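You operate a simulated robot arm through the tools that you are given. There is no shell and no other tool. Be economical: measure what you need, move in short steps, check, and stop when the job is done.

You run a simulated two-armed robot. Do the job below in one go: nothing can be reset, and whatever is moved stays where it is left.

TASK
Pick up the grey roll from the cork top of the wooden bench with one hand, pass it to the other hand and put it on the middle of the wooden table.

The check looks at the end state, three seconds after you hand in, the way a careful person would. Anything else that was tipped, shoved, dropped, spilled or broken makes it a failure.

THE ROBOT
Two 7-joint arms with two-finger parallel grippers on one trunk, on a base that drives. Base frame: it is fixed to the floor where the robot stands at the start and does not move with it; the origin is under the middle of the robot, x ahead of it, y to its left, z up; the surface under the hand at the start is at about z = 900. Units: mm, degrees, N and s.
The left shoulder is at the start at [20, 138, 1597], the right one opposite. Places, roughly: middle of the wooden table [600, 4800, 900]. Payload 1.57 kg a hand.
The TCP of each hand is the grasp point between the finger pads, 30 mm short of the fingertips. In the tool frame z runs along the fingers and y along their closing line. The gripper opens to 80 mm. The fingers are 17 mm wide and 12 mm thick; the gripper's body (40 by 82 mm) begins 80 mm behind the TCP.
Orientation is told as [roll, pitch, yaw] about the base's x, y, z axes, in that order, counted from this pose: with the fingers straight down and closing along the base's y, the tool's x points along the base's -x, its y along +y and its z along -z.

THE INTERFACE
- The arms move only by the tool jog_arm. It takes "left_targets", "right_targets" or both (then of equal length, played together; a hand with none holds still); each is a list of rows, each a list of 7 numbers: the shift along the tool's x, y, z in units of 20 mm (1.0 is 20 mm), then the turn, a rotation vector about the tool's x, y, z in units of 5 degrees (1.0 is 5 degrees), then the closure in counts, from 0 (fully open) to 255 (shut). In form: [[x, y, z, ax, ay, az, hand], ...]. A call has 1 to 20 rows; each row shifts and turns the commanded pose from where the row before left it, along the tool's axes as they then stand. A call with a number of a shift or a turn outside -1 to 1 is refused whole. A row lasts 0.2 s, in which the tool goes at most 50 mm and 8.6 degrees; a call with a longer step from one row to the next is refused whole, and so is a gripper value outside its range. Where a pose cannot be reached the arm comes as near as it can. A force on the tool above 40 N (or 10 N above the force at the start of the call, whichever is more), or a blocked arm, ends the call early, and 0.2 s more pass. Each finger travels about 45 mm/s and halts on what it meets, pressing with about 26 N; the grip force reading is that of the motor and also rises with nothing between the fingers. The clock runs only during rows and for 0.2 s after the last one: add rows that do not move to give the fingers time. It gives the time, the measured TCP pose, the force on the tool (base axes), the opening and the grip force at its end, in the units of the frame above (readings bear some noise), with the torque about the TCP (base axes, N m) and any sound that the robot's microphone picked up, and new pictures: "views" is both (left out), scene, wrist or none (wrist: the cameras of the hands that moved).
- Cameras (640 x 400 px; columns grow to the right, rows downward): "scene" is now at [173.5, -3.8, 1459.2]; the picture's right is [0.04, -1.00, 0.00], its down [-0.79, -0.03, -0.62] and it looks along [0.61, 0.03, -0.79] (base axes); focal length 255 px, centre (320, 200). "left" rides on the left gripper at [72, 7, -122] in its tool frame; the picture's right is [-0.09, 1.00, 0.00], its down [-0.84, -0.08, -0.54] and it looks along [-0.54, -0.05, 0.84] (tool axes); focal length 238 px, centre (320, 200). "right" rides on the right gripper at [72, -7, -122] in its tool frame; the picture's right is [0.09, 1.00, 0.00], its down [-0.84, 0.08, -0.54] and it looks along [-0.54, 0.05, 0.84] (tool axes); focal length 238 px, centre (320, 200). There is no depth. A picture from a camera that has moved, and an enlarged one, comes with that camera's place and axes in the base frame and with its lens. The place of the scene camera against the robot may be out by one fixed shift of up to 12 mm in any direction.
- slide_trunk(by): slides the trunk up (or, below 0, down) by that many mm; the arms and the scene camera ride with it, the base frame stays. It gives what a move gives, with no picture.
- base_move(legs): drives the robot by 1 to 6 legs, each [ahead, left, turn to the left] in mm, mm and degrees, along the robot's own axes; the way and the turn of a leg run together, so that a leg with both is an arc; at most 1500 mm and 180 degrees a leg. The arms and the cameras ride along, it lands a little off, and it stops where it bumps. It gives what a move gives, and a new picture of the scene camera.
- pan_tilt(pan, tilt): turns the head with the scene camera to pan (to the left, within 60 degrees either way) and tilt (down, from -29 to 69), counted from straight ahead of the robot. It gives what a move gives, and a new picture of the scene camera.
- zoom(camera, box): a new picture of the part [left, top, right, bottom] of that camera's present view, enlarged. No time passes.
- finish_job(): hands the job in; it is judged then, once.

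Work in short steps. Places have to be worked out from the pictures, the camera data and where the tool is seen: move nearer, look again, correct. Check each grasp and each placing, and mend what went wrong. You have 120 turns and 260 pictures in all, those below and enlarged ones among them. Open the grippers and draw the arms clear of the work before you hand the job in, unless the task says otherwise; then end with one line.

The tools are called after "Request:" as a command line: name --argument value ..., lists and objects as JSON in quotes. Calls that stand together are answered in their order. jog_arm: Moves the arms, as the interface text tells. Its arguments: {"type":"object","properties":{"left_targets":{"type":"array","items":{"type":"array","items":{"type":"number"}}},"right_targets":{"type":"array","items":{"type":"array","items":{"type":"number"}}},"views":{"type":"string","enum":["both","scene","wrist","none"]}},"required":[]} The other tools are called the same way: slide_trunk (by) slides the trunk up or down; base_move (legs) drives the base; pan_tilt (pan, tilt) turns the head that bears the scene camera; zoom (camera, box) takes an enlarged picture of a part of a camera's view; finish_job () hands the job in.

At the start:

```text
time_s: 0.0
left_eef_pos: [285.8, 72.3, 1231.4]
left_ee_rot: [0.0, 0.0, 0.1]
left_ft_force: [0.0, 0.0, -1.6]
left_ft_torque: [0.04, 0.01, 0.01]
left_grip_width: 79.9
left_grip_force: 0.1
right_eef_pos: [255.6, -147.8, 1172.9]
right_ee_rot: [0.0, -0.1, 0.0]
right_ft_force: [-0.5, -0.3, 0.3]
right_ft_torque: [-0.02, 0.02, -0.04]
right_grip_width: 80.2
right_grip_force: 0.1
trunk travel left (down, up): [-972.0, 268.0]
robot x, y, heading: [1.8, 0.9, -0.3]
head pan, tilt: [2.5, 52.0]
```

scene: 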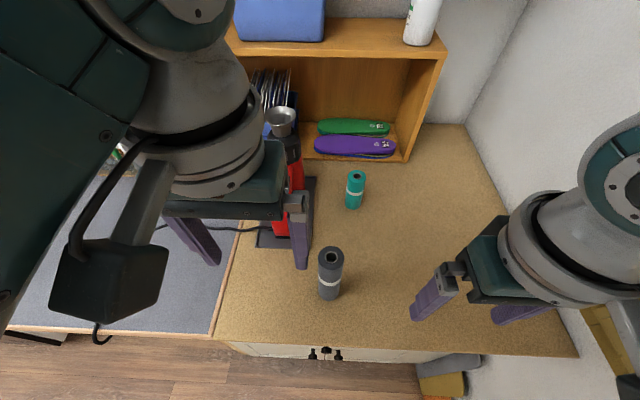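
right: 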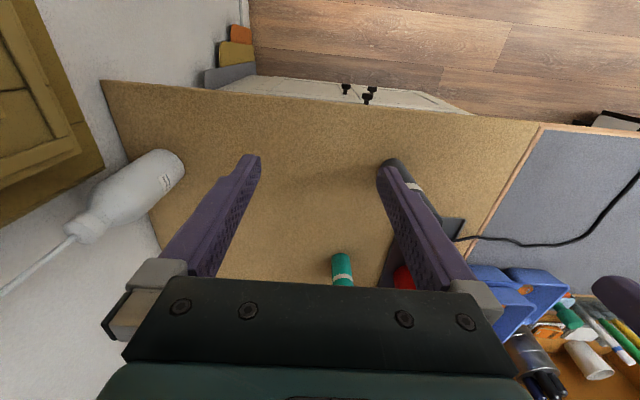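
left: 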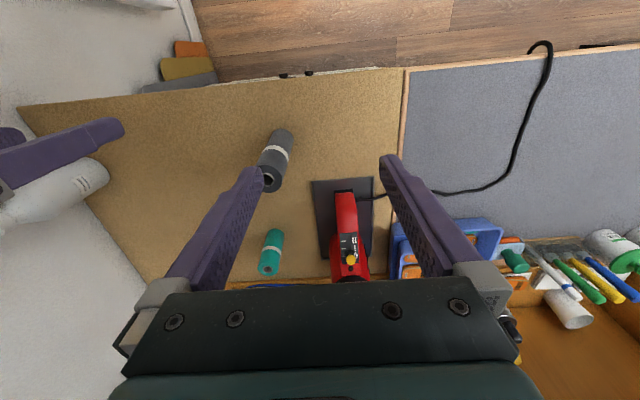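

The grey roll stands at about (366, -10), with its top near z 1050 and a diameter of about 45 mm. I'll first move the left hand up and to the left so the right hand has room.

Request:
jog_arm --left_targets '[[0, 0, -1, 0, 0, 0, 0], [0, 1, -1, 0, 0, 0, 0], [0, 1, -1, 0, 0, 0, 0], [0, 1, -1, 0, 0, 0, 0], [0, 1, -1, 0, 0, 0, 0], [0, 1, -1, 0, 0, 0, 0], [0, 1, 0, 0, 0, 0, 0]]' --right_targets '[[0, 0, -1, 0, 0, 0, 0], [0, 0, -1, 0, 0, 0, 0], [0, 0, -1, 0, 0, 0, 0], [0, 0, -1, 0, 0, 0, 0], [0, 0, -1, 0, 0, 0, 0], [0, 0, -1, 0, 0, 0, 0], [0, 0, 0, 0, 0, 0, 0]]' --views "both"

```text
time_s: 1.6
left_eef_pos: [286.0, 192.2, 1352.0]
left_ee_rot: [0.0, 0.1, -0.1]
left_ft_force: [-0.5, -0.1, -0.1]
left_ft_torque: [-0.04, 0.0, 0.02]
left_grip_width: 79.9
left_grip_force: 0.0
right_eef_pos: [255.1, -147.7, 1294.7]
right_ee_rot: [-0.2, 0.0, 0.0]
right_ft_force: [-0.5, 0.1, 0.2]
right_ft_torque: [0.01, 0.02, -0.01]
right_grip_width: 79.9
right_grip_force: 0.1
trunk travel left (down, up): [-972.0, 268.0]
robot x, y, heading: [-2.1, 2.6, 0.1]
head pan, tilt: [2.5, 52.0]
camera scene: at [173.5, -3.9, 1459.2], right [0.04, -1.0, 0.0], down [-0.79, -0.03, -0.62], along [0.61, 0.03, -0.79], focal length 255 px, centre (320, 200)
camera right: at [181.7, -154.3, 1415.8], right [-0.09, 1.0, 0.0], down [0.84, 0.08, 0.54], along [0.54, 0.05, -0.84], focal length 238 px, centre (320, 200)
camera left: at [213.4, 199.5, 1474.1], right [0.09, 1.0, 0.0], down [0.84, -0.08, 0.54], along [0.54, -0.05, -0.84], focal length 238 px, centre (320, 200)
```

scene: 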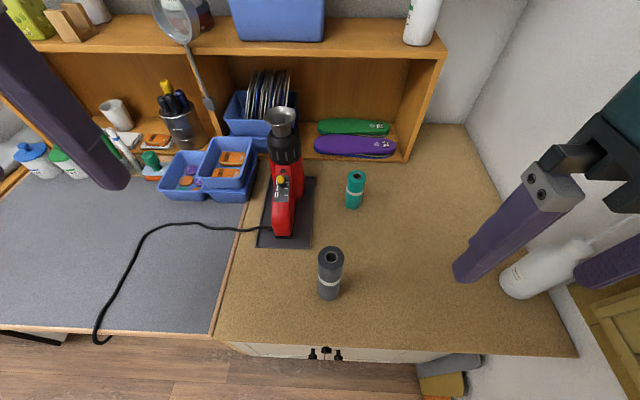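
right: 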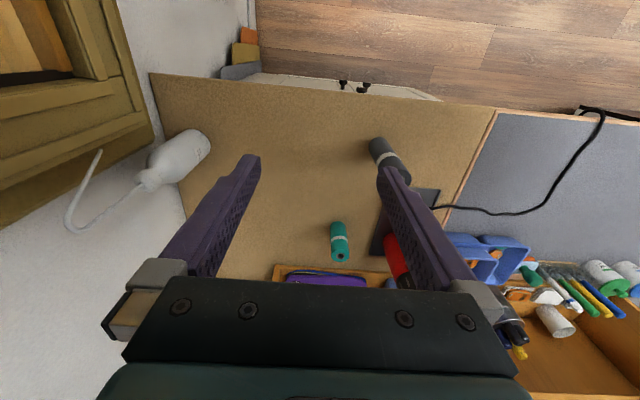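
left: 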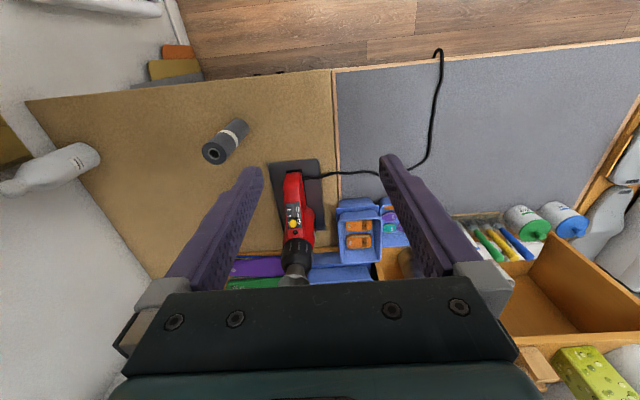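

The roll's top is near (364, -13, 1053). I'll move the right hand above it, staying high.

Request:
jog_arm --right_targets '[[-0.77, 0.96, 0, 0, 0, 0, 0], [-0.77, 0.96, 0, 0, 0, 0, 0], [-0.77, 0.96, 0, 0, 0, 0, 0], [-0.77, 0.96, 0, 0, 0, 0, 0], [-0.77, 0.96, 0, 0, 0, 0, 0], [-0.77, 0.96, 0, 0, 0, 0, 0], [-0.77, 0.96, 0, 0, 0, 0, 0], [0, 0, 1, 0, 0, 0, 0], [0, 0, 1, 0, 0, 0, 0], [0, 0, 1, 0, 0, 0, 0], [0, 0, 1, 0, 0, 0, 0], [0, 0, 1, 0, 0, 0, 0], [0, 0, 1, 0, 0, 0, 0]]'

```text
time_s: 4.4
left_eef_pos: [286.7, 192.1, 1351.7]
left_ee_rot: [0.0, 0.0, 0.0]
left_ft_force: [-1.0, 0.5, 0.1]
left_ft_torque: [0.0, -0.01, 0.03]
left_grip_width: 79.7
left_grip_force: 0.0
right_eef_pos: [364.0, -12.3, 1173.9]
right_ee_rot: [0.0, 0.0, 0.0]
right_ft_force: [0.0, 0.2, -0.4]
right_ft_torque: [-0.01, 0.05, 0.01]
right_grip_width: 79.9
right_grip_force: 0.0
trunk travel left (down, up): [-972.0, 268.0]
robot x, y, heading: [1.1, 4.2, 0.1]
head pan, tilt: [2.5, 52.0]
camera scene: at [173.5, -3.8, 1459.2], right [0.04, -1.0, 0.0], down [-0.79, -0.03, -0.62], along [0.61, 0.03, -0.79], focal length 255 px, centre (320, 200)
camera right: at [290.8, -19.5, 1295.8], right [-0.09, 1.0, 0.0], down [0.84, 0.08, 0.54], along [0.54, 0.05, -0.84], focal length 238 px, centre (320, 200)
```

scene: 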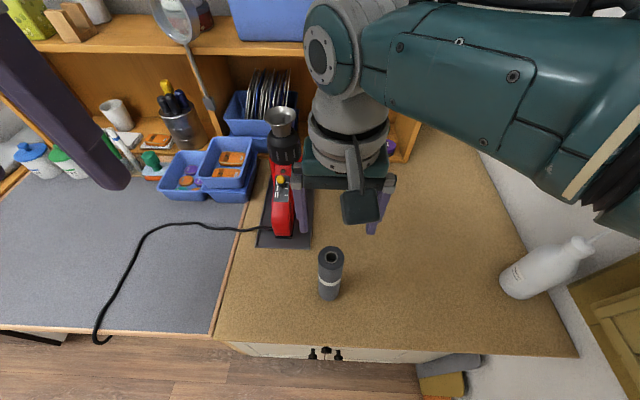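
right: 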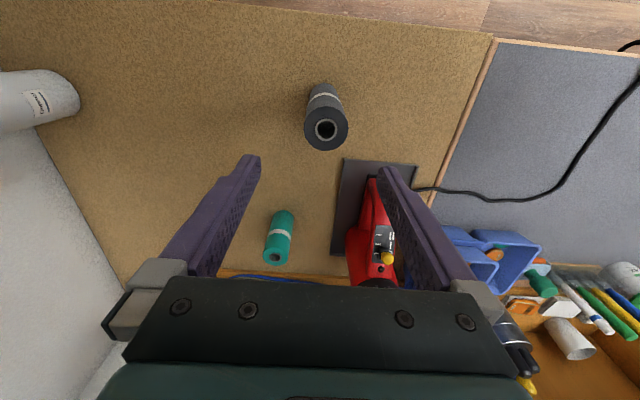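

The roll is centred at about (362, -8). I'll correct by a few mm and descend partway, then look again.

Request:
jog_arm --right_targets '[[0.1, 0.2, 1, 0, 0, 0, 0], [0, 0, 1, 0, 0, 0, 0], [0, 0, 1, 0, 0, 0, 0], [0, 0, 1, 0, 0, 0, 0]]'

```text
time_s: 5.4
left_eef_pos: [285.3, 191.9, 1351.2]
left_ee_rot: [0.0, 0.0, -0.1]
left_ft_force: [-0.4, -0.1, 0.3]
left_ft_torque: [0.01, -0.01, 0.0]
left_grip_width: 80.0
left_grip_force: 0.1
right_eef_pos: [346.8, -22.6, 1113.8]
right_ee_rot: [-0.3, -0.1, -0.3]
right_ft_force: [0.1, 0.1, 0.4]
right_ft_torque: [-0.04, 0.03, 0.03]
right_grip_width: 79.8
right_grip_force: 0.0
right hand out of reach, approached as far as the arm can: row 2, 3, 4
trunk travel left (down, up): [-972.0, 268.0]
robot x, y, heading: [0.9, 0.8, 0.1]
head pan, tilt: [2.5, 52.0]
camera scene: at [169.4, -0.7, 1454.3], right [0.09, -1.0, 0.0], down [-0.82, -0.07, -0.56], along [0.56, 0.05, -0.83], focal length 255 px, centre (320, 200)
camera right: at [273.0, -26.6, 1236.1], right [-0.09, 1.0, -0.01], down [0.84, 0.08, 0.54], along [0.54, 0.04, -0.84], focal length 238 px, centre (320, 200)
```

scene: 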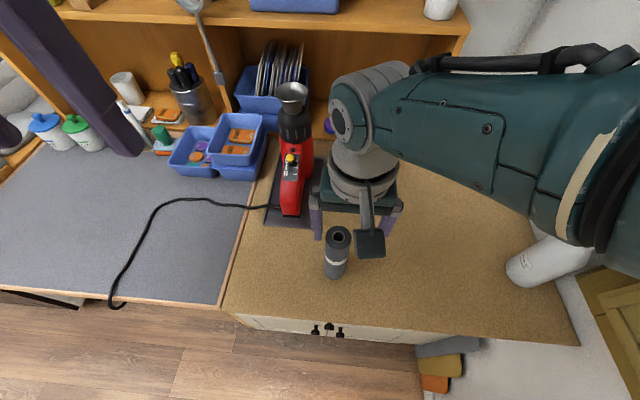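
right: 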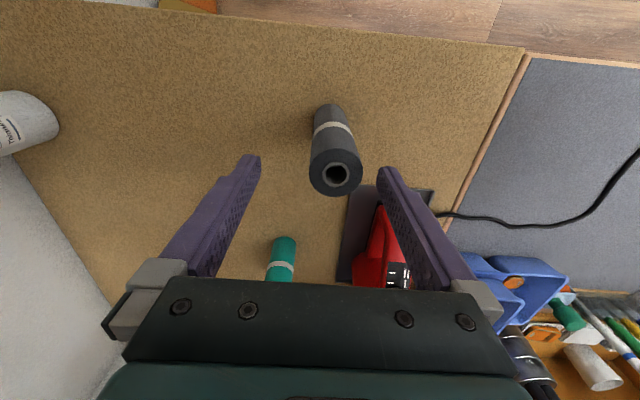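

The right hand ran out of reach downward, so the trunk must come down. I'll raise the hand first and centre it over the roll.

Request:
jog_arm --right_targets '[[0, 0, -1, 0, 0, 0, 0], [0, 0, -1, 0, 0, 0, 0], [0, 0, -1, 0, 0, 0, 0], [0, 0, -1, 0, 0, 0, 0], [0, 0, -1, 0, 0, 0, 0], [-0.35, 0.35, -1, 0, 0, 0, 0], [-0.35, 0.3, -1, 0, 0, 0, 0], [0, 0, -1, 0, 0, 0, 0]]' --views "none"

Request:
slide_trunk --by -170

Request:
jog_arm --right_targets '[[0, 0, 0, 0, 0, 0, 0]]'

```text
time_s: 7.2
left_eef_pos: [285.7, 191.7, 1352.1]
left_ee_rot: [0.0, 0.1, 0.1]
left_ft_force: [0.7, -0.6, -0.4]
left_ft_torque: [0.0, 0.01, 0.0]
left_grip_width: 80.0
left_grip_force: 0.1
right_eef_pos: [357.3, -4.0, 1274.9]
right_ee_rot: [0.0, 0.2, 0.1]
right_ft_force: [-0.6, 0.7, 1.4]
right_ft_torque: [-0.02, -0.01, -0.03]
right_grip_width: 80.0
right_grip_force: 0.0
trunk travel left (down, up): [-972.0, 268.0]
robot x, y, heading: [0.0, 0.5, -0.2]
head pan, tilt: [2.5, 52.0]
```

```text
time_s: 9.1
left_eef_pos: [286.3, 193.0, 1181.2]
left_ee_rot: [0.0, 0.1, -0.1]
left_ft_force: [-0.1, 0.7, -0.3]
left_ft_torque: [-0.01, 0.01, -0.02]
left_grip_width: 80.0
left_grip_force: 0.0
right_eef_pos: [357.2, -4.8, 1104.2]
right_ee_rot: [0.0, 0.0, 0.0]
right_ft_force: [-0.2, 0.0, 0.2]
right_ft_torque: [0.01, -0.03, 0.02]
right_grip_width: 80.0
right_grip_force: 0.1
trunk travel left (down, up): [-802.0, 438.0]
robot x, y, heading: [0.8, 0.9, -0.0]
head pan, tilt: [2.5, 52.0]
```

```text
time_s: 9.5
left_eef_pos: [285.9, 192.6, 1182.9]
left_ee_rot: [0.1, 0.0, 0.0]
left_ft_force: [-0.5, -0.6, -0.1]
left_ft_torque: [0.0, 0.02, 0.0]
left_grip_width: 80.2
left_grip_force: 0.0
right_eef_pos: [357.6, -5.1, 1104.6]
right_ee_rot: [-0.1, 0.1, 0.0]
right_ft_force: [0.1, -0.7, -0.6]
right_ft_torque: [-0.03, 0.02, -0.02]
right_grip_width: 79.8
right_grip_force: 0.0
trunk travel left (down, up): [-802.0, 438.0]
robot x, y, heading: [-4.7, -0.3, 0.1]
head pan, tilt: [2.5, 52.0]
camera scene: at [173.5, -3.8, 1289.2], right [0.04, -1.0, 0.0], down [-0.79, -0.03, -0.62], along [0.61, 0.03, -0.79], focal length 255 px, centre (320, 200)
camera right: at [284.5, -10.8, 1226.5], right [-0.09, 1.0, 0.0], down [0.84, 0.08, 0.54], along [0.54, 0.05, -0.84], focal length 238 px, centre (320, 200)
```

scene: 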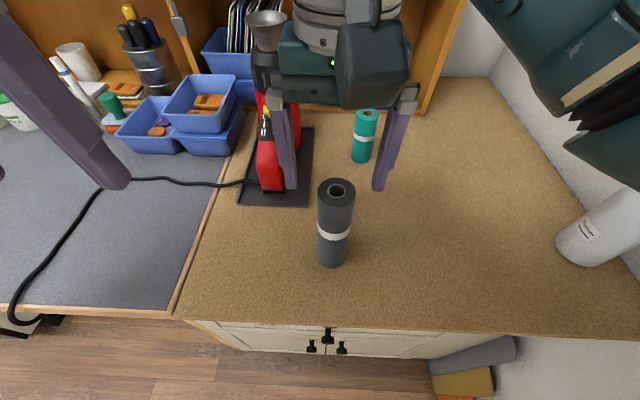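
right: 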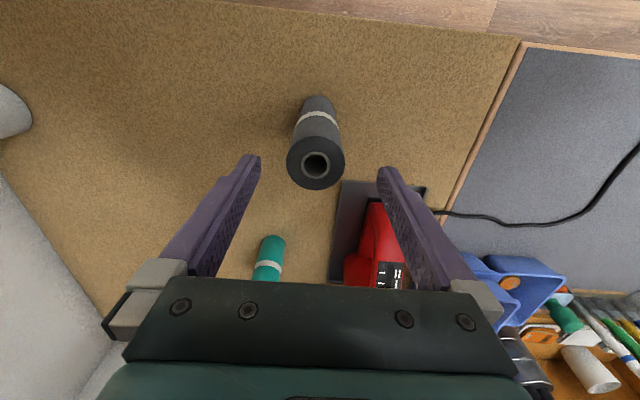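

The roll's centre is at about (362, -8) and its top is near 1056. I'll correct and descend to TCP z of about 1020.

Request:
jog_arm --right_targets '[[-0.22, -0.15, 0, 0, 0, 0, 0], [0, 0, 0.7, 0, 0, 0, 0], [0, 0, 0.7, 0, 0, 0, 0], [0, 0, 0.7, 0, 0, 0, 0], [0, 0, 0.7, 0, 0, 0, 0], [0, 0, 0.7, 0, 0, 0, 0], [0, 0, 0.7, 0, 0, 0, 0]]'

```text
time_s: 11.1
left_eef_pos: [285.6, 191.6, 1182.0]
left_ee_rot: [0.0, 0.0, 0.0]
left_ft_force: [-0.7, 0.1, 0.4]
left_ft_torque: [0.0, 0.0, -0.03]
left_grip_width: 80.0
left_grip_force: 0.1
right_eef_pos: [363.1, -7.0, 1020.3]
right_ee_rot: [0.1, -0.2, 0.0]
right_ft_force: [-0.8, -0.3, 0.2]
right_ft_torque: [0.01, -0.01, 0.0]
right_grip_width: 80.0
right_grip_force: 0.0
trunk travel left (down, up): [-802.0, 438.0]
robot x, y, heading: [-1.0, 3.0, 0.0]
head pan, tilt: [2.5, 52.0]
camera scene: at [173.5, -3.8, 1289.2], right [0.04, -1.0, 0.0], down [-0.79, -0.03, -0.62], along [0.61, 0.03, -0.79], focal length 255 px, centre (320, 200)
camera right: at [288.8, -13.5, 1142.2], right [-0.09, 1.0, 0.0], down [0.84, 0.08, 0.54], along [0.54, 0.05, -0.84], focal length 238 px, centre (320, 200)
```

scene: 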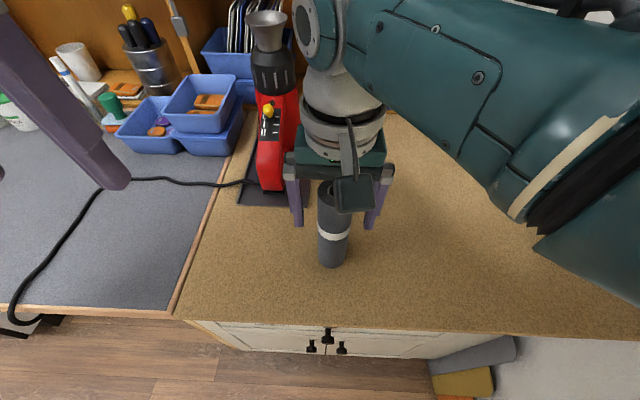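
right: 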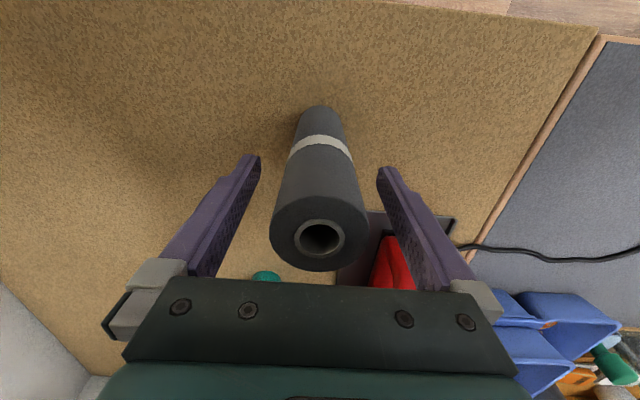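

The fingers straddle the roll, centred, with the TCP 35 mm below its top. Closing now.

Request:
jog_arm --right_targets '[[0, 0, 0, 0, 0, 0, 255], [0, 0, 0, 0, 0, 0, 255], [0, 0, 0, 0, 0, 0, 255], [0, 0, 0, 0, 0, 0, 255], [0, 0, 0, 0, 0, 0, 255], [0, 0, 0, 0, 0, 0, 255]]' --views "none"

Request:
jog_arm --right_targets '[[0, 0, -0.5, 0, 0, 0, 255], [0, 0, -0.7, 0, 0, 0, 255], [0, 0, -0.7, 0, 0, 0, 255], [0, 0, -1, 0, 0, 0, 255], [0, 0, -1, 0, 0, 0, 255], [0, 0, -1, 0, 0, 0, 255], [0, 0, 0, 0, 0, 0, 255]]'

```text
time_s: 12.5
left_eef_pos: [286.2, 192.5, 1182.0]
left_ee_rot: [0.0, 0.0, 0.0]
left_ft_force: [0.3, -0.1, -0.3]
left_ft_torque: [0.0, 0.02, -0.01]
left_grip_width: 80.1
left_grip_force: 0.0
right_eef_pos: [361.5, -7.2, 1020.9]
right_ee_rot: [0.0, 0.0, -0.1]
right_ft_force: [0.8, 0.3, 0.7]
right_ft_torque: [-0.01, -0.02, -0.02]
right_grip_width: 42.7
right_grip_force: 25.8
trunk travel left (down, up): [-802.0, 438.0]
robot x, y, heading: [-0.9, -1.1, -0.3]
head pan, tilt: [2.5, 52.0]
```

```text
time_s: 14.1
left_eef_pos: [286.0, 191.8, 1180.9]
left_ee_rot: [0.0, 0.0, -0.1]
left_ft_force: [-0.3, 0.1, 0.0]
left_ft_torque: [-0.01, 0.0, -0.01]
left_grip_width: 79.8
left_grip_force: 0.0
right_eef_pos: [362.9, -9.9, 1117.7]
right_ee_rot: [-0.2, 0.0, -0.2]
right_ft_force: [0.5, -1.0, -0.7]
right_ft_torque: [0.0, 0.0, -0.04]
right_grip_width: 42.4
right_grip_force: 25.9
trunk travel left (down, up): [-802.0, 438.0]
robot x, y, heading: [0.9, -2.0, 0.1]
head pan, tilt: [2.5, 52.0]
camera scene: at [174.6, -2.4, 1290.9], right [0.06, -1.0, 0.0], down [-0.77, -0.05, -0.63], along [0.63, 0.04, -0.77], focal length 255 px, centre (320, 200)
camera right: at [289.1, -15.3, 1239.9], right [-0.09, 1.0, 0.0], down [0.84, 0.08, 0.54], along [0.54, 0.05, -0.84], focal length 238 px, centre (320, 200)
```

scene: 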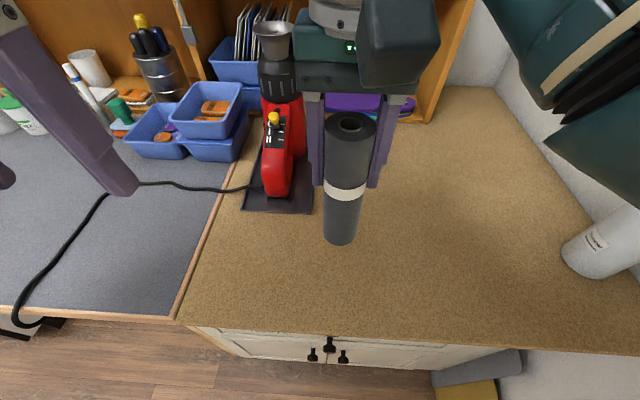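
right: 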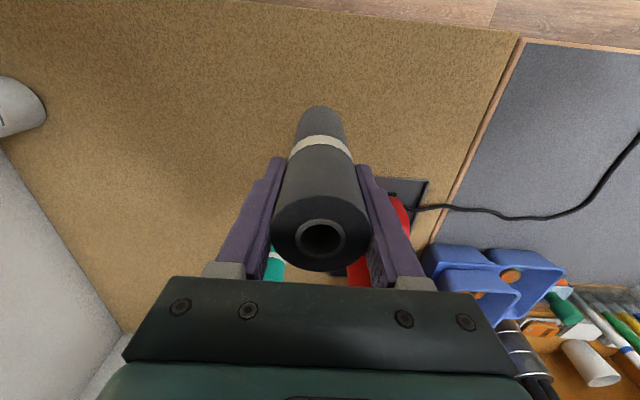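

The roll is held and lifted (width 42.5, very light). I'll raise the trunk and back away from the bench to get room for the handover.

Request:
slide_trunk --by 200

Request:
base_move --legs '[[-500, 0, 0]]'

```text
time_s: 16.3
left_eef_pos: [286.0, 193.1, 1381.3]
left_ee_rot: [-0.1, 0.0, 0.0]
left_ft_force: [-0.8, 0.3, -0.3]
left_ft_torque: [-0.01, 0.0, -0.01]
left_grip_width: 80.0
left_grip_force: 0.1
right_eef_pos: [361.8, -7.6, 1317.4]
right_ee_rot: [-0.1, 0.1, -0.1]
right_ft_force: [0.6, 0.7, -0.8]
right_ft_torque: [-0.02, 0.01, 0.01]
right_grip_width: 42.7
right_grip_force: 26.0
trunk travel left (down, up): [-1002.0, 238.0]
robot x, y, heading: [-1.6, -3.4, 0.1]
head pan, tilt: [2.5, 52.0]
```

```text
time_s: 19.2
left_eef_pos: [-213.0, 193.2, 1382.2]
left_ee_rot: [0.0, -0.1, -0.1]
left_ft_force: [1.5, 0.2, -1.0]
left_ft_torque: [-0.02, 0.0, -0.01]
left_grip_width: 80.0
left_grip_force: 0.0
right_eef_pos: [-137.7, -8.5, 1318.8]
right_ee_rot: [0.0, 0.0, 0.0]
right_ft_force: [-0.1, 0.4, -0.9]
right_ft_torque: [-0.03, -0.02, -0.03]
right_grip_width: 42.7
right_grip_force: 26.0
trunk travel left (down, up): [-1002.0, 238.0]
robot x, y, heading: [-498.4, 0.7, -0.1]
head pan, tilt: [2.5, 52.0]
camera scene: at [-325.0, -1.0, 1490.1], right [0.08, -1.0, 0.0], down [-0.78, -0.06, -0.62], along [0.62, 0.05, -0.78], focal length 255 px, centre (320, 200)
```

scene: 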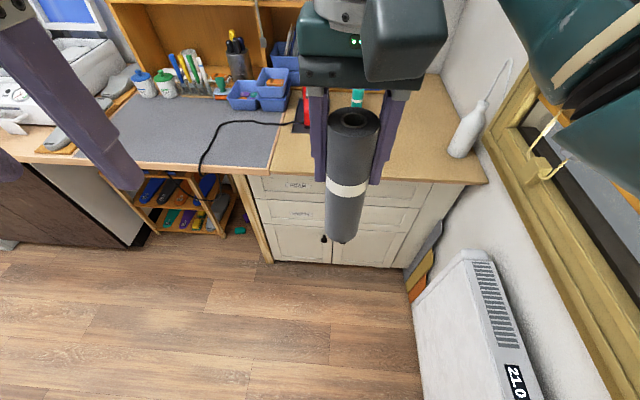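

We're clear of the bench. I'll turn the right hand so it points to the left (+y), while the left hand moves out and starts turning to face it.

Request:
jog_arm --right_targets '[[0, 0, 0, -1, 0, 0, 255], [0, 0, 0, -1, 0, 0, 255], [0, 0, 0, -1, 0, 0, 255], [0, 0, 0, -1, 0, 0, 255], [0, 0, 0, -1, 0, 0, 255], [0, 0, 0, -1, 0, 0, 255], [0, 0, 0, -1, 0, 0, 255], [0, 0, 0, -1, 0, 0, 255], [0, 0, 0, -1, 0, 0, 255], [0, 0, 0, -1, 0, 0, 255], [0, 0, 0, -1, 0, 0, 255], [0, 0, 0, -1, 0, 0, 255], [0, 0, 0, -1, 0, 0, 255], [0, 0, 0, -1, 0, 0, 255], [0, 0, 0, -1, 0, 0, 255], [0, 0, 0, -1, 0, 0, 255], [0, 0, 0, -1, 0, 0, 255], [0, 0, 0, -1, 0, 0, 255]]' --left_targets '[[0, 1, 0, 0, 0, 0, 0], [0, 1, 0, 0, 0, 0, 0], [0, 1, 0, 0, 0, 0, 0], [0, 1, 0, 0, 0, 0, 0], [0, 1, 0, 0, 0, 0, 0], [0, 1, 0, 0, 0, 0, 0], [0, 1, 0, 0, 0, 0, 0], [0, 1, 0, 0, 0, 0, 0], [0, 0, 0, 1, 0, 0, 0], [0, 0, 0, 1, 0, 0, 0], [0, 0, 0, 1, 0, 0, 0], [0, 0, 0, 1, 0, 0, 0], [0, 0, 0, 1, 0, 0, 0], [0, 0, 0, 1, 0, 0, 0], [0, 0, 0, 1, 0, 0, 0], [0, 0, 0, 1, 0, 0, 0], [0, 0, 0, 1, 0, 0, 0], [0, 0, 0, 1, 0, 0, 0]]'

```text
time_s: 23.0
left_eef_pos: [-212.3, 352.3, 1382.4]
left_ee_rot: [-50.2, 0.0, -0.2]
left_ft_force: [0.5, -0.5, 0.3]
left_ft_torque: [-0.02, 0.0, -0.01]
left_grip_width: 80.0
left_grip_force: 0.0
right_eef_pos: [-136.6, -7.3, 1318.6]
right_ee_rot: [90.1, -0.1, -0.2]
right_ft_force: [-0.4, 0.5, -1.2]
right_ft_torque: [0.0, -0.01, -0.02]
right_grip_width: 42.5
right_grip_force: 26.8
trunk travel left (down, up): [-1002.0, 238.0]
robot x, y, heading: [-493.8, 0.3, -0.2]
head pan, tilt: [2.5, 52.0]
camera scene: at [-325.5, -3.7, 1489.2], right [0.04, -1.0, 0.0], down [-0.79, -0.03, -0.62], along [0.61, 0.03, -0.79], focal length 255 px, centre (320, 200)
camera right: at [-210.5, -129.5, 1311.7], right [-0.09, 0.0, 1.0], down [0.84, -0.54, 0.08], along [0.54, 0.84, 0.05], focal length 238 px, centre (320, 200)
camera left: at [-284.5, 450.6, 1455.4], right [0.09, 0.64, -0.76], down [0.84, 0.36, 0.41], along [0.54, -0.68, -0.5], focal length 238 px, centre (320, 200)
```

scene: 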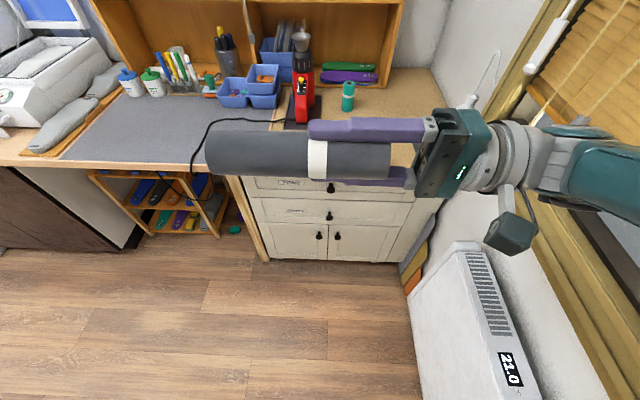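
right: 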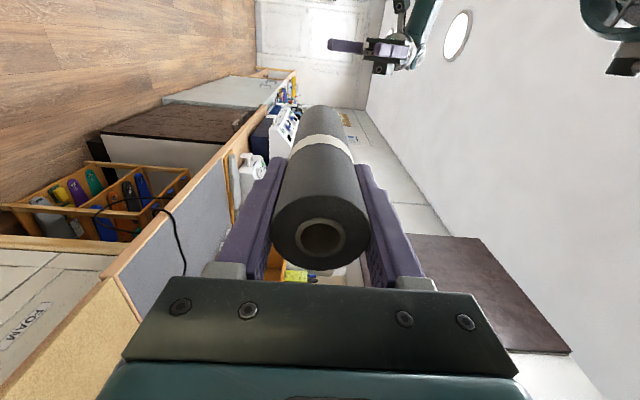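
left: 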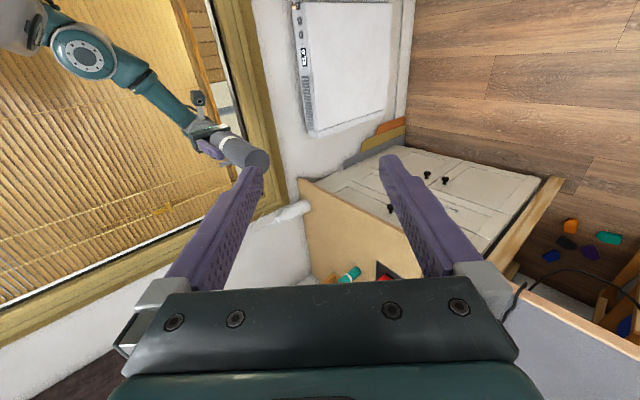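

The roll points along +y with its free end at y≈112. I'll finish turning the left hand and line it up with the roll axis (x -137, z 1318.6), stopping short of the end.

Request:
jog_arm --left_targets '[[0, 0, 0, 1, 0, 0, 0], [0, 0, 0, 1, 0, 0, 0], [0, 0, 0, 1, 0, 0, 0], [0, 0, 0, 1, 0, 0, 0], [0, 0, 0, 1, 0, 0, 0], [0, 0, 0, 1, 0, 0, 0], [0, 0, 0, 1, 0, 0, 0], [0, 0, 0, 1, 0, 0, 0], [-0.94, 0.8, 0, 0, 0, 0, 0], [-0.94, 0.8, 0, 0, 0, 0, 0], [-0.94, 0.8, 0, 0, 0, 0, 0], [-0.94, 0.8, 0, 0, 0, 0, 0], [0, 0, 1, 0, 0, 0, 0], [0, 0, 1, 0, 0, 0, 0], [0, 0, 1, 0, 0, 0, 0], [0, 0, 1, 0, 0, 0, 0], [0, 0, 1, 0, 0, 0, 0], [0, 0, 0, 0, 0, 0, 0]]'

```text
time_s: 26.8
left_eef_pos: [-235.3, 252.1, 1348.0]
left_ee_rot: [-71.2, -0.1, -0.7]
left_ft_force: [-0.4, -0.1, 0.0]
left_ft_torque: [-0.01, 0.03, 0.0]
left_grip_width: 80.1
left_grip_force: 0.0
left hand out of reach, approached as far as the arm can: row 3, 4, 5, 6, 7, 8, 9, 10, 11, 12
right_eef_pos: [-136.1, -9.1, 1318.4]
right_ee_rot: [89.9, 0.0, -0.2]
right_ft_force: [-0.5, 0.5, -0.9]
right_ft_torque: [-0.02, -0.01, 0.02]
right_grip_width: 42.5
right_grip_force: 25.8
trunk travel left (down, up): [-1002.0, 238.0]
robot x, y, heading: [-502.0, 0.8, -0.0]
head pan, tilt: [2.5, 52.0]
camera scene: at [-325.5, -3.7, 1489.2], right [0.04, -1.0, 0.0], down [-0.79, -0.03, -0.62], along [0.61, 0.03, -0.79], focal length 255 px, centre (320, 200)
camera left: at [-306.4, 369.9, 1382.0], right [0.1, 0.32, -0.94], down [0.84, 0.48, 0.25], along [0.53, -0.82, -0.22], focal length 238 px, centre (320, 200)
```

scene: 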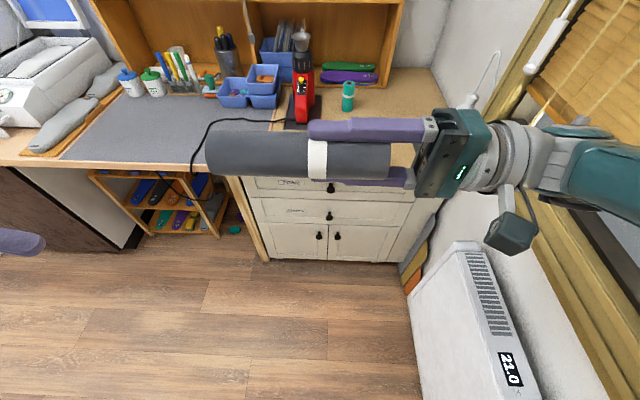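
left: 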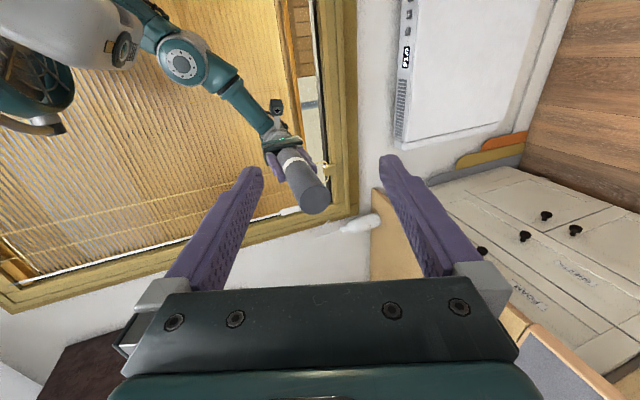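

The left hand stalled at roll -71, likely because it is too close to the body. I'll move it forward first and then finish the turn.

Request:
jog_arm --left_targets '[[-1, 0, 0, 0, 0, 0, 0], [-1, 0, 0, 0, 0, 0, 0], [-1, 0, 0, 0, 0, 0, 0], [-1, 0, 0, 0, 0, 0, 0], [-1, 0, 0, 0, 0, 0, 0], [0, 0, 0, 1, 0, 0, 0], [0, 0, 0, 1, 0, 0, 0], [0, 0, 0, 1, 0, 0, 0], [0, 0, 0, 0.8, 0, 0, 0], [0, 0, 0, 0, 0, 0, 0]]'

```text
time_s: 29.0
left_eef_pos: [-177.5, 232.1, 1376.8]
left_ee_rot: [-90.0, -0.1, -0.6]
left_ft_force: [0.6, 0.4, -0.3]
left_ft_torque: [0.01, -0.02, 0.0]
left_grip_width: 80.3
left_grip_force: 0.1
left hand out of reach, approached as far as the arm can: row 5, 6, 7, 8, 9
right_eef_pos: [-136.7, -7.0, 1317.3]
right_ee_rot: [90.0, 0.1, -0.1]
right_ft_force: [0.2, 0.7, -0.6]
right_ft_torque: [-0.03, -0.02, 0.0]
right_grip_width: 42.6
right_grip_force: 25.9
trunk travel left (down, up): [-1002.0, 238.0]
robot x, y, heading: [-499.0, 0.6, -0.2]
head pan, tilt: [2.5, 52.0]
camera scene: at [-325.5, -3.7, 1489.2], right [0.04, -1.0, 0.0], down [-0.79, -0.03, -0.62], along [0.61, 0.03, -0.79], focal length 255 px, centre (320, 200)
camera left: at [-248.5, 355.1, 1369.3], right [0.09, 0.0, -1.0], down [0.84, 0.53, 0.08], along [0.53, -0.85, 0.05], focal length 238 px, centre (320, 200)
```

scene: 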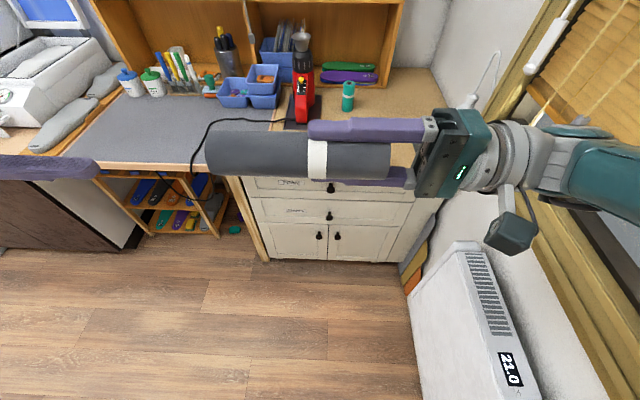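
left: 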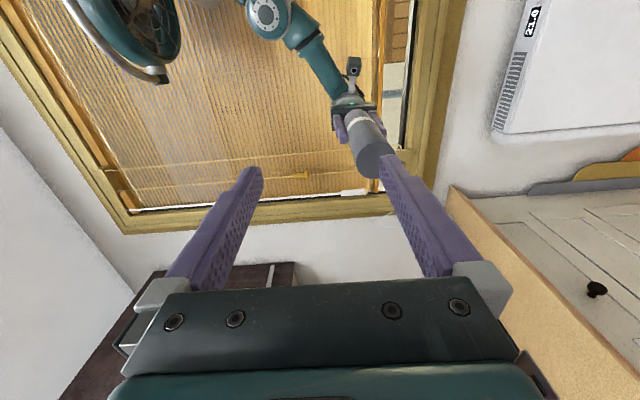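

Left is now at roll -90. I'll align it with the roll's axis: +40 in x and -60 in z.

Request:
jog_arm --left_targets '[[-0.7, 1, 0, 0, 0, 0, 0], [-0.7, 1, 0, 0, 0, 0, 0], [-0.65, 1, 0, 0, 0, 0, 0], [0, 0, 0, 0, 0, 0, 0]]'

```text
time_s: 30.0
left_eef_pos: [-178.9, 220.8, 1367.2]
left_ee_rot: [-90.1, -0.1, -0.6]
left_ft_force: [0.3, -0.3, 0.5]
left_ft_torque: [-0.02, 0.01, -0.03]
left_grip_width: 80.2
left_grip_force: 0.0
left hand out of reach, approached as far as the arm can: row 1, 2, 3
right_eef_pos: [-137.6, -7.5, 1317.0]
right_ee_rot: [90.0, 0.0, -0.1]
right_ft_force: [0.5, 0.1, -0.2]
right_ft_torque: [-0.04, -0.02, 0.05]
right_grip_width: 42.6
right_grip_force: 25.7
trunk travel left (down, up): [-1002.0, 238.0]
robot x, y, heading: [-497.9, -0.2, -0.3]
head pan, tilt: [2.5, 52.0]
camera scene: at [-325.5, -3.7, 1489.2], right [0.04, -1.0, 0.0], down [-0.79, -0.03, -0.62], along [0.61, 0.03, -0.79], focal length 255 px, centre (320, 200)
camera left: at [-248.5, 343.4, 1361.4], right [0.09, 0.0, -1.0], down [0.84, 0.53, 0.08], along [0.53, -0.85, 0.05], focal length 238 px, centre (320, 200)
```

scene: 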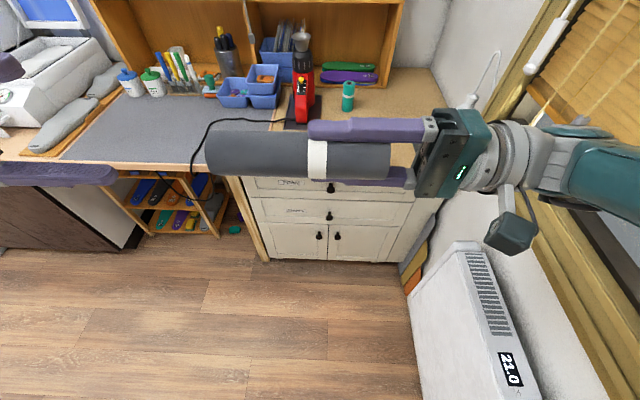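
left: 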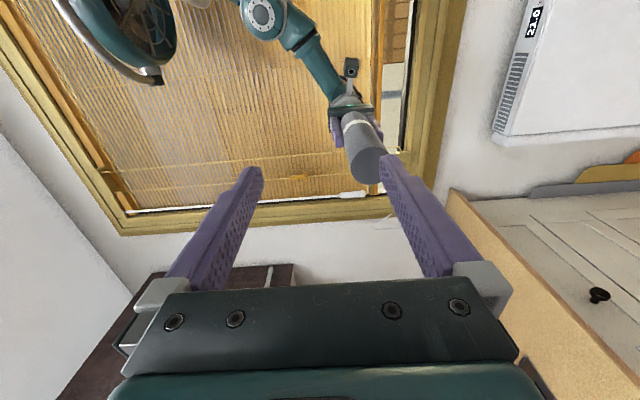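

The left arm appears to be at full stretch. I'll bring the handover spot higher and closer, at about x -180, z 1390, with the roll shifted 40 mm to the right.

Request:
jog_arm --right_targets '[[0.54, 0.91, -0.5, 0, 0, 0, 255], [0.54, 0.91, -0.5, 0, 0, 0, 255], [0.54, 0.91, -0.5, 0, 0, 0, 255], [0.54, 0.91, -0.5, 0, 0, 0, 255], [0, 0, 0, 0, 0, 0, 255]]' --left_targets '[[0, -0.3, 0.5, 0, 0, 0, 0], [0, -0.3, 0.5, 0, 0, 0, 0], [0, -0.3, 0, 0, 0, 0, 0], [0, -0.25, 0, 0, 0, 0, 0], [0, 0, 0, 0, 0, 0, 0]]'

```text
time_s: 31.2
left_eef_pos: [-177.8, 201.0, 1391.7]
left_ee_rot: [-90.3, -0.1, -0.6]
left_ft_force: [0.0, 0.1, -0.2]
left_ft_torque: [-0.01, 0.02, -0.02]
left_grip_width: 80.2
left_grip_force: 0.0
right_eef_pos: [-179.8, -49.1, 1391.4]
right_ee_rot: [89.9, 0.1, -0.1]
right_ft_force: [0.3, 0.2, -0.8]
right_ft_torque: [-0.08, -0.01, 0.0]
right_grip_width: 42.5
right_grip_force: 26.1
trunk travel left (down, up): [-1002.0, 238.0]
robot x, y, heading: [-497.3, -0.5, 0.1]
head pan, tilt: [2.5, 52.0]
camera scene: at [-325.5, -3.7, 1489.2], right [0.04, -1.0, 0.0], down [-0.79, -0.03, -0.62], along [0.61, 0.03, -0.79], focal length 255 px, centre (320, 200)
camera right: at [-253.7, -170.1, 1384.6], right [-0.09, 0.0, 1.0], down [0.84, -0.54, 0.08], along [0.54, 0.84, 0.05], focal length 238 px, centre (320, 200)
camera left: at [-249.5, 323.5, 1384.5], right [0.09, 0.0, -1.0], down [0.84, 0.53, 0.08], along [0.53, -0.85, 0.05], focal length 238 px, centre (320, 200)
```

scene: 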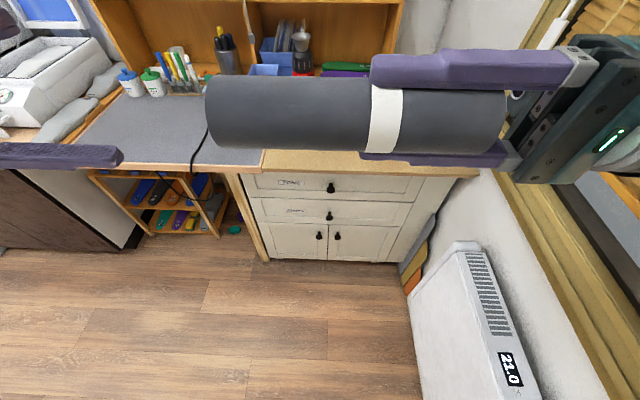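
right: 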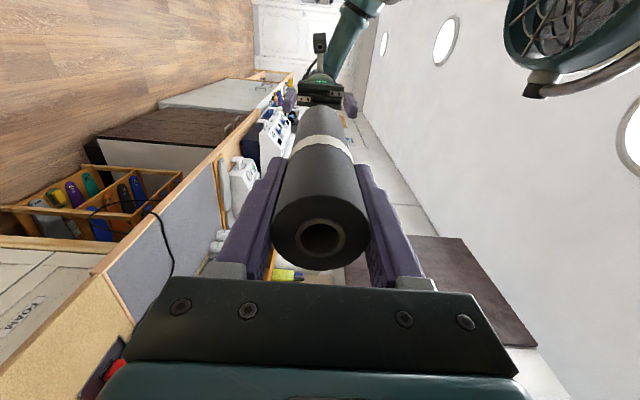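
left: 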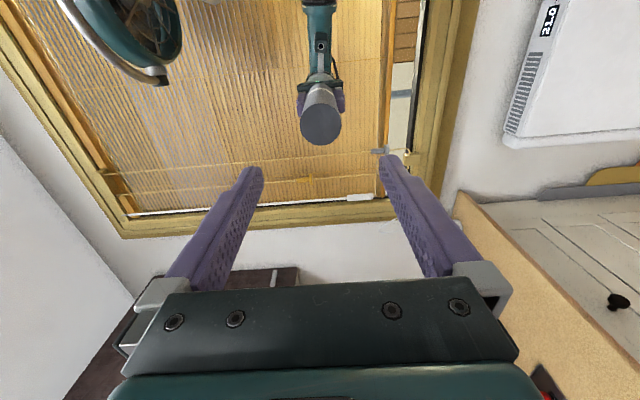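

The axes match (x -178/-180, z 1391.5), and the roll's end is centred between the left fingers. I'll advance 100 mm and check.

Request:
jog_arm --left_targets '[[0.1, 0, 1, 0, 0, 0, 0], [0, 0, 1, 0, 0, 0, 0], [0, 0, 1, 0, 0, 0, 0], [0, 0, 1, 0, 0, 0, 0], [0, 0, 1, 0, 0, 0, 0], [0, 0, 0, 0, 0, 0, 0]]'

```text
time_s: 32.6
left_eef_pos: [-181.2, 100.4, 1392.3]
left_ee_rot: [-90.2, -0.1, -0.6]
left_ft_force: [-0.2, -0.8, -0.4]
left_ft_torque: [0.01, -0.03, 0.01]
left_grip_width: 80.2
left_grip_force: 0.0
right_eef_pos: [-179.7, -47.4, 1391.5]
right_ee_rot: [90.1, 0.0, -0.1]
right_ft_force: [-0.1, 0.1, -1.6]
right_ft_torque: [-0.03, -0.03, 0.0]
right_grip_width: 42.5
right_grip_force: 25.9
trunk travel left (down, up): [-1002.0, 238.0]
robot x, y, heading: [-498.1, 2.8, -0.3]
head pan, tilt: [2.5, 52.0]
camera scene: at [-325.5, -3.7, 1489.2], right [0.04, -1.0, 0.0], down [-0.79, -0.03, -0.62], along [0.61, 0.03, -0.79], focal length 255 px, centre (320, 200)
camera left: at [-252.9, 223.2, 1385.0], right [0.09, 0.0, -1.0], down [0.84, 0.53, 0.08], along [0.53, -0.85, 0.05], focal length 238 px, centre (320, 200)
```

scene: 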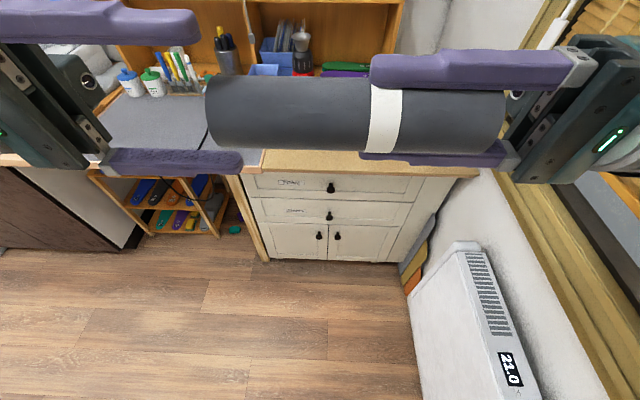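
left: 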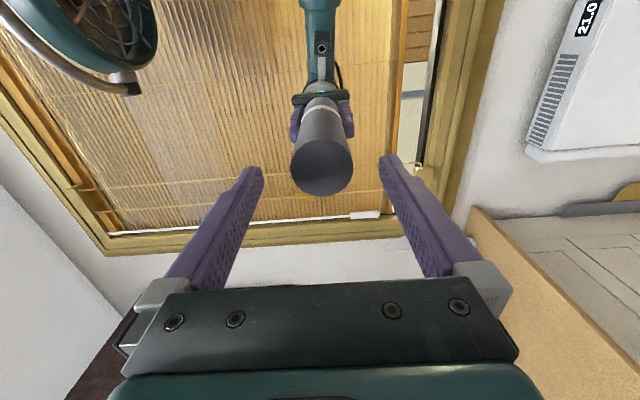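

Still centred. Advancing 66 mm to y≈34, which keeps a 20 mm gap between the fingertips.

Request:
jog_arm --left_targets '[[0.1, 0, 0.9, 0, 0, 0, 0], [0, 0, 0.8, 0, 0, 0, 0], [0, 0, 0.8, 0, 0, 0, 0], [0, 0, 0.8, 0, 0, 0, 0], [0, 0, 0, 0, 0, 0, 0]]'

```text
time_s: 33.8
left_eef_pos: [-185.1, 35.7, 1392.0]
left_ee_rot: [-90.2, -0.1, -0.6]
left_ft_force: [0.1, 0.3, -1.1]
left_ft_torque: [0.05, 0.05, -0.04]
left_grip_width: 80.3
left_grip_force: 0.0
right_eef_pos: [-180.0, -47.7, 1391.4]
right_ee_rot: [90.0, 0.0, -0.2]
right_ft_force: [-0.6, 0.5, -1.6]
right_ft_torque: [-0.04, 0.0, -0.02]
right_grip_width: 42.5
right_grip_force: 25.9
trunk travel left (down, up): [-1002.0, 238.0]
robot x, y, heading: [-497.4, 0.1, -0.3]
head pan, tilt: [2.5, 52.0]
camera scene: at [-325.5, -3.7, 1489.2], right [0.04, -1.0, 0.0], down [-0.79, -0.03, -0.62], along [0.61, 0.03, -0.79], focal length 255 px, centre (320, 200)
camera left: at [-255.3, 157.4, 1384.5], right [0.09, 0.0, -1.0], down [0.84, 0.53, 0.08], along [0.53, -0.85, 0.05], focal length 238 px, centre (320, 200)
```

scene: 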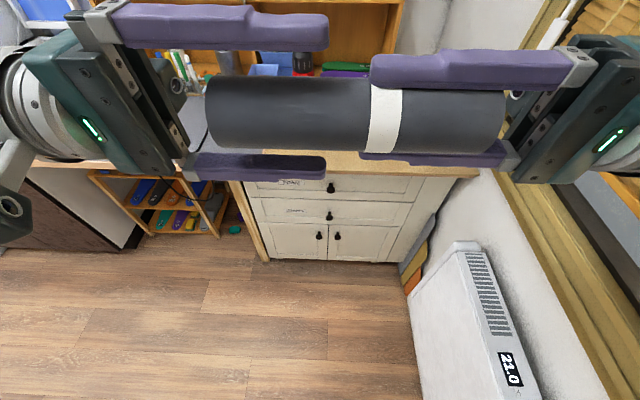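
left: 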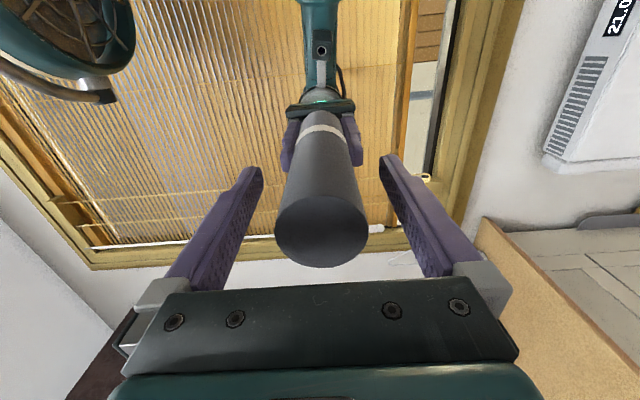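

Well placed. Closing the left gripper while the right keeps holding.

Request:
jog_arm --left_targets '[[0, 0, 0, 0, 0, 0, 255], [0, 0, 0, 0, 0, 0, 255], [0, 0, 0, 0, 0, 0, 255], [0, 0, 0, 0, 0, 0, 255], [0, 0, 0, 0, 0, 0, 255], [0, 0, 0, 0, 0, 0, 255]]' --views "wrist"

```text
time_s: 35.2
left_eef_pos: [-183.9, 34.2, 1390.0]
left_ee_rot: [-90.1, -0.1, -0.6]
left_ft_force: [1.4, -2.9, -2.8]
left_ft_torque: [0.9, 0.02, 0.15]
left_grip_width: 42.5
left_grip_force: 25.7
right_eef_pos: [-180.2, -47.5, 1391.9]
right_ee_rot: [90.0, 0.0, -0.1]
right_ft_force: [-1.1, 2.4, 2.7]
right_ft_torque: [-0.62, 0.01, -0.09]
right_grip_width: 42.6
right_grip_force: 26.0
trunk travel left (down, up): [-1002.0, 238.0]
robot x, y, heading: [-501.4, 5.1, -0.2]
head pan, tilt: [2.5, 52.0]
camera left: at [-255.4, 157.6, 1384.3], right [0.09, 0.0, -1.0], down [0.84, 0.53, 0.08], along [0.53, -0.85, 0.05], focal length 238 px, centre (320, 200)
```

left: 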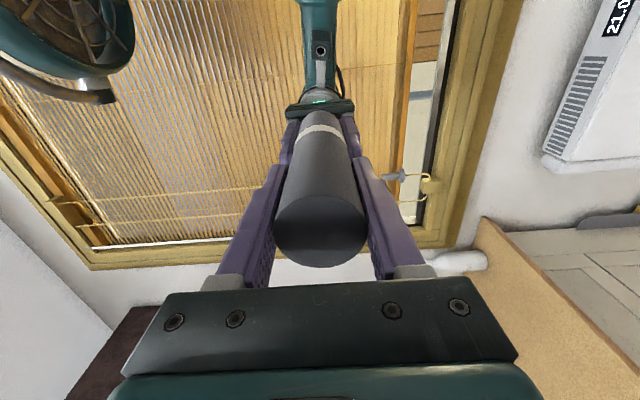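

Both hands hold the roll with low strain. I'll open the right hand, then withdraw it to the right.

Request:
jog_arm --right_targets '[[0, 0, 0, 0, 0, 0, 0], [0, 0, 0, 0, 0, 0, 0], [0, 0, 0, 0, 0, 0, 0], [0, 0, 0, 0, 0, 0, 0], [0, 0, 0, 0, 0, 0, 0]]' --views "none"

Request:
jog_arm --right_targets '[[0, 0, -1, 0, 0, 0, 0], [0, 0, -1, 0, 0, 0, 0], [0, 0, -1, 0, 0, 0, 0], [0, 0, -1, 0, 0, 0, 0], [0, 0, -1, 0, 0, 0, 0], [0, 0, -1, 0, 0, 0, 0]]' --views "scene"

```text
time_s: 36.4
left_eef_pos: [-184.1, 34.9, 1390.7]
left_ee_rot: [-90.1, -0.1, -0.6]
left_ft_force: [-0.2, -0.3, 0.1]
left_ft_torque: [0.04, -0.01, -0.01]
left_grip_width: 42.3
left_grip_force: 25.7
right_eef_pos: [-180.0, -48.2, 1389.9]
right_ee_rot: [90.0, 0.0, -0.1]
right_ft_force: [-0.3, 0.3, -0.3]
right_ft_torque: [0.01, -0.01, -0.03]
right_grip_width: 79.9
right_grip_force: 0.0
trunk travel left (down, up): [-1002.0, 238.0]
robot x, y, heading: [-499.7, 2.4, -0.3]
head pan, tilt: [2.5, 52.0]
```

```text
time_s: 37.8
left_eef_pos: [-183.8, 34.6, 1391.0]
left_ee_rot: [-90.1, -0.1, -0.6]
left_ft_force: [0.8, 0.4, -0.4]
left_ft_torque: [0.04, -0.04, 0.0]
left_grip_width: 42.5
left_grip_force: 25.4
right_eef_pos: [-180.3, -167.7, 1390.4]
right_ee_rot: [90.0, -0.1, -0.1]
right_ft_force: [0.4, -0.4, 1.3]
right_ft_torque: [0.0, 0.0, 0.01]
right_grip_width: 79.9
right_grip_force: 0.1
trunk travel left (down, up): [-1002.0, 238.0]
robot x, y, heading: [-499.2, 2.0, -0.2]
head pan, tilt: [2.5, 52.0]
camera scene: at [-325.5, -3.7, 1489.2], right [0.04, -1.0, 0.0], down [-0.79, -0.03, -0.62], along [0.61, 0.03, -0.79], focal length 255 px, centre (320, 200)
```

scene: 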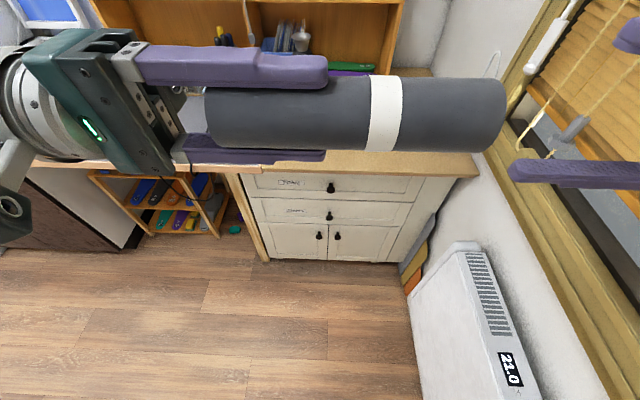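

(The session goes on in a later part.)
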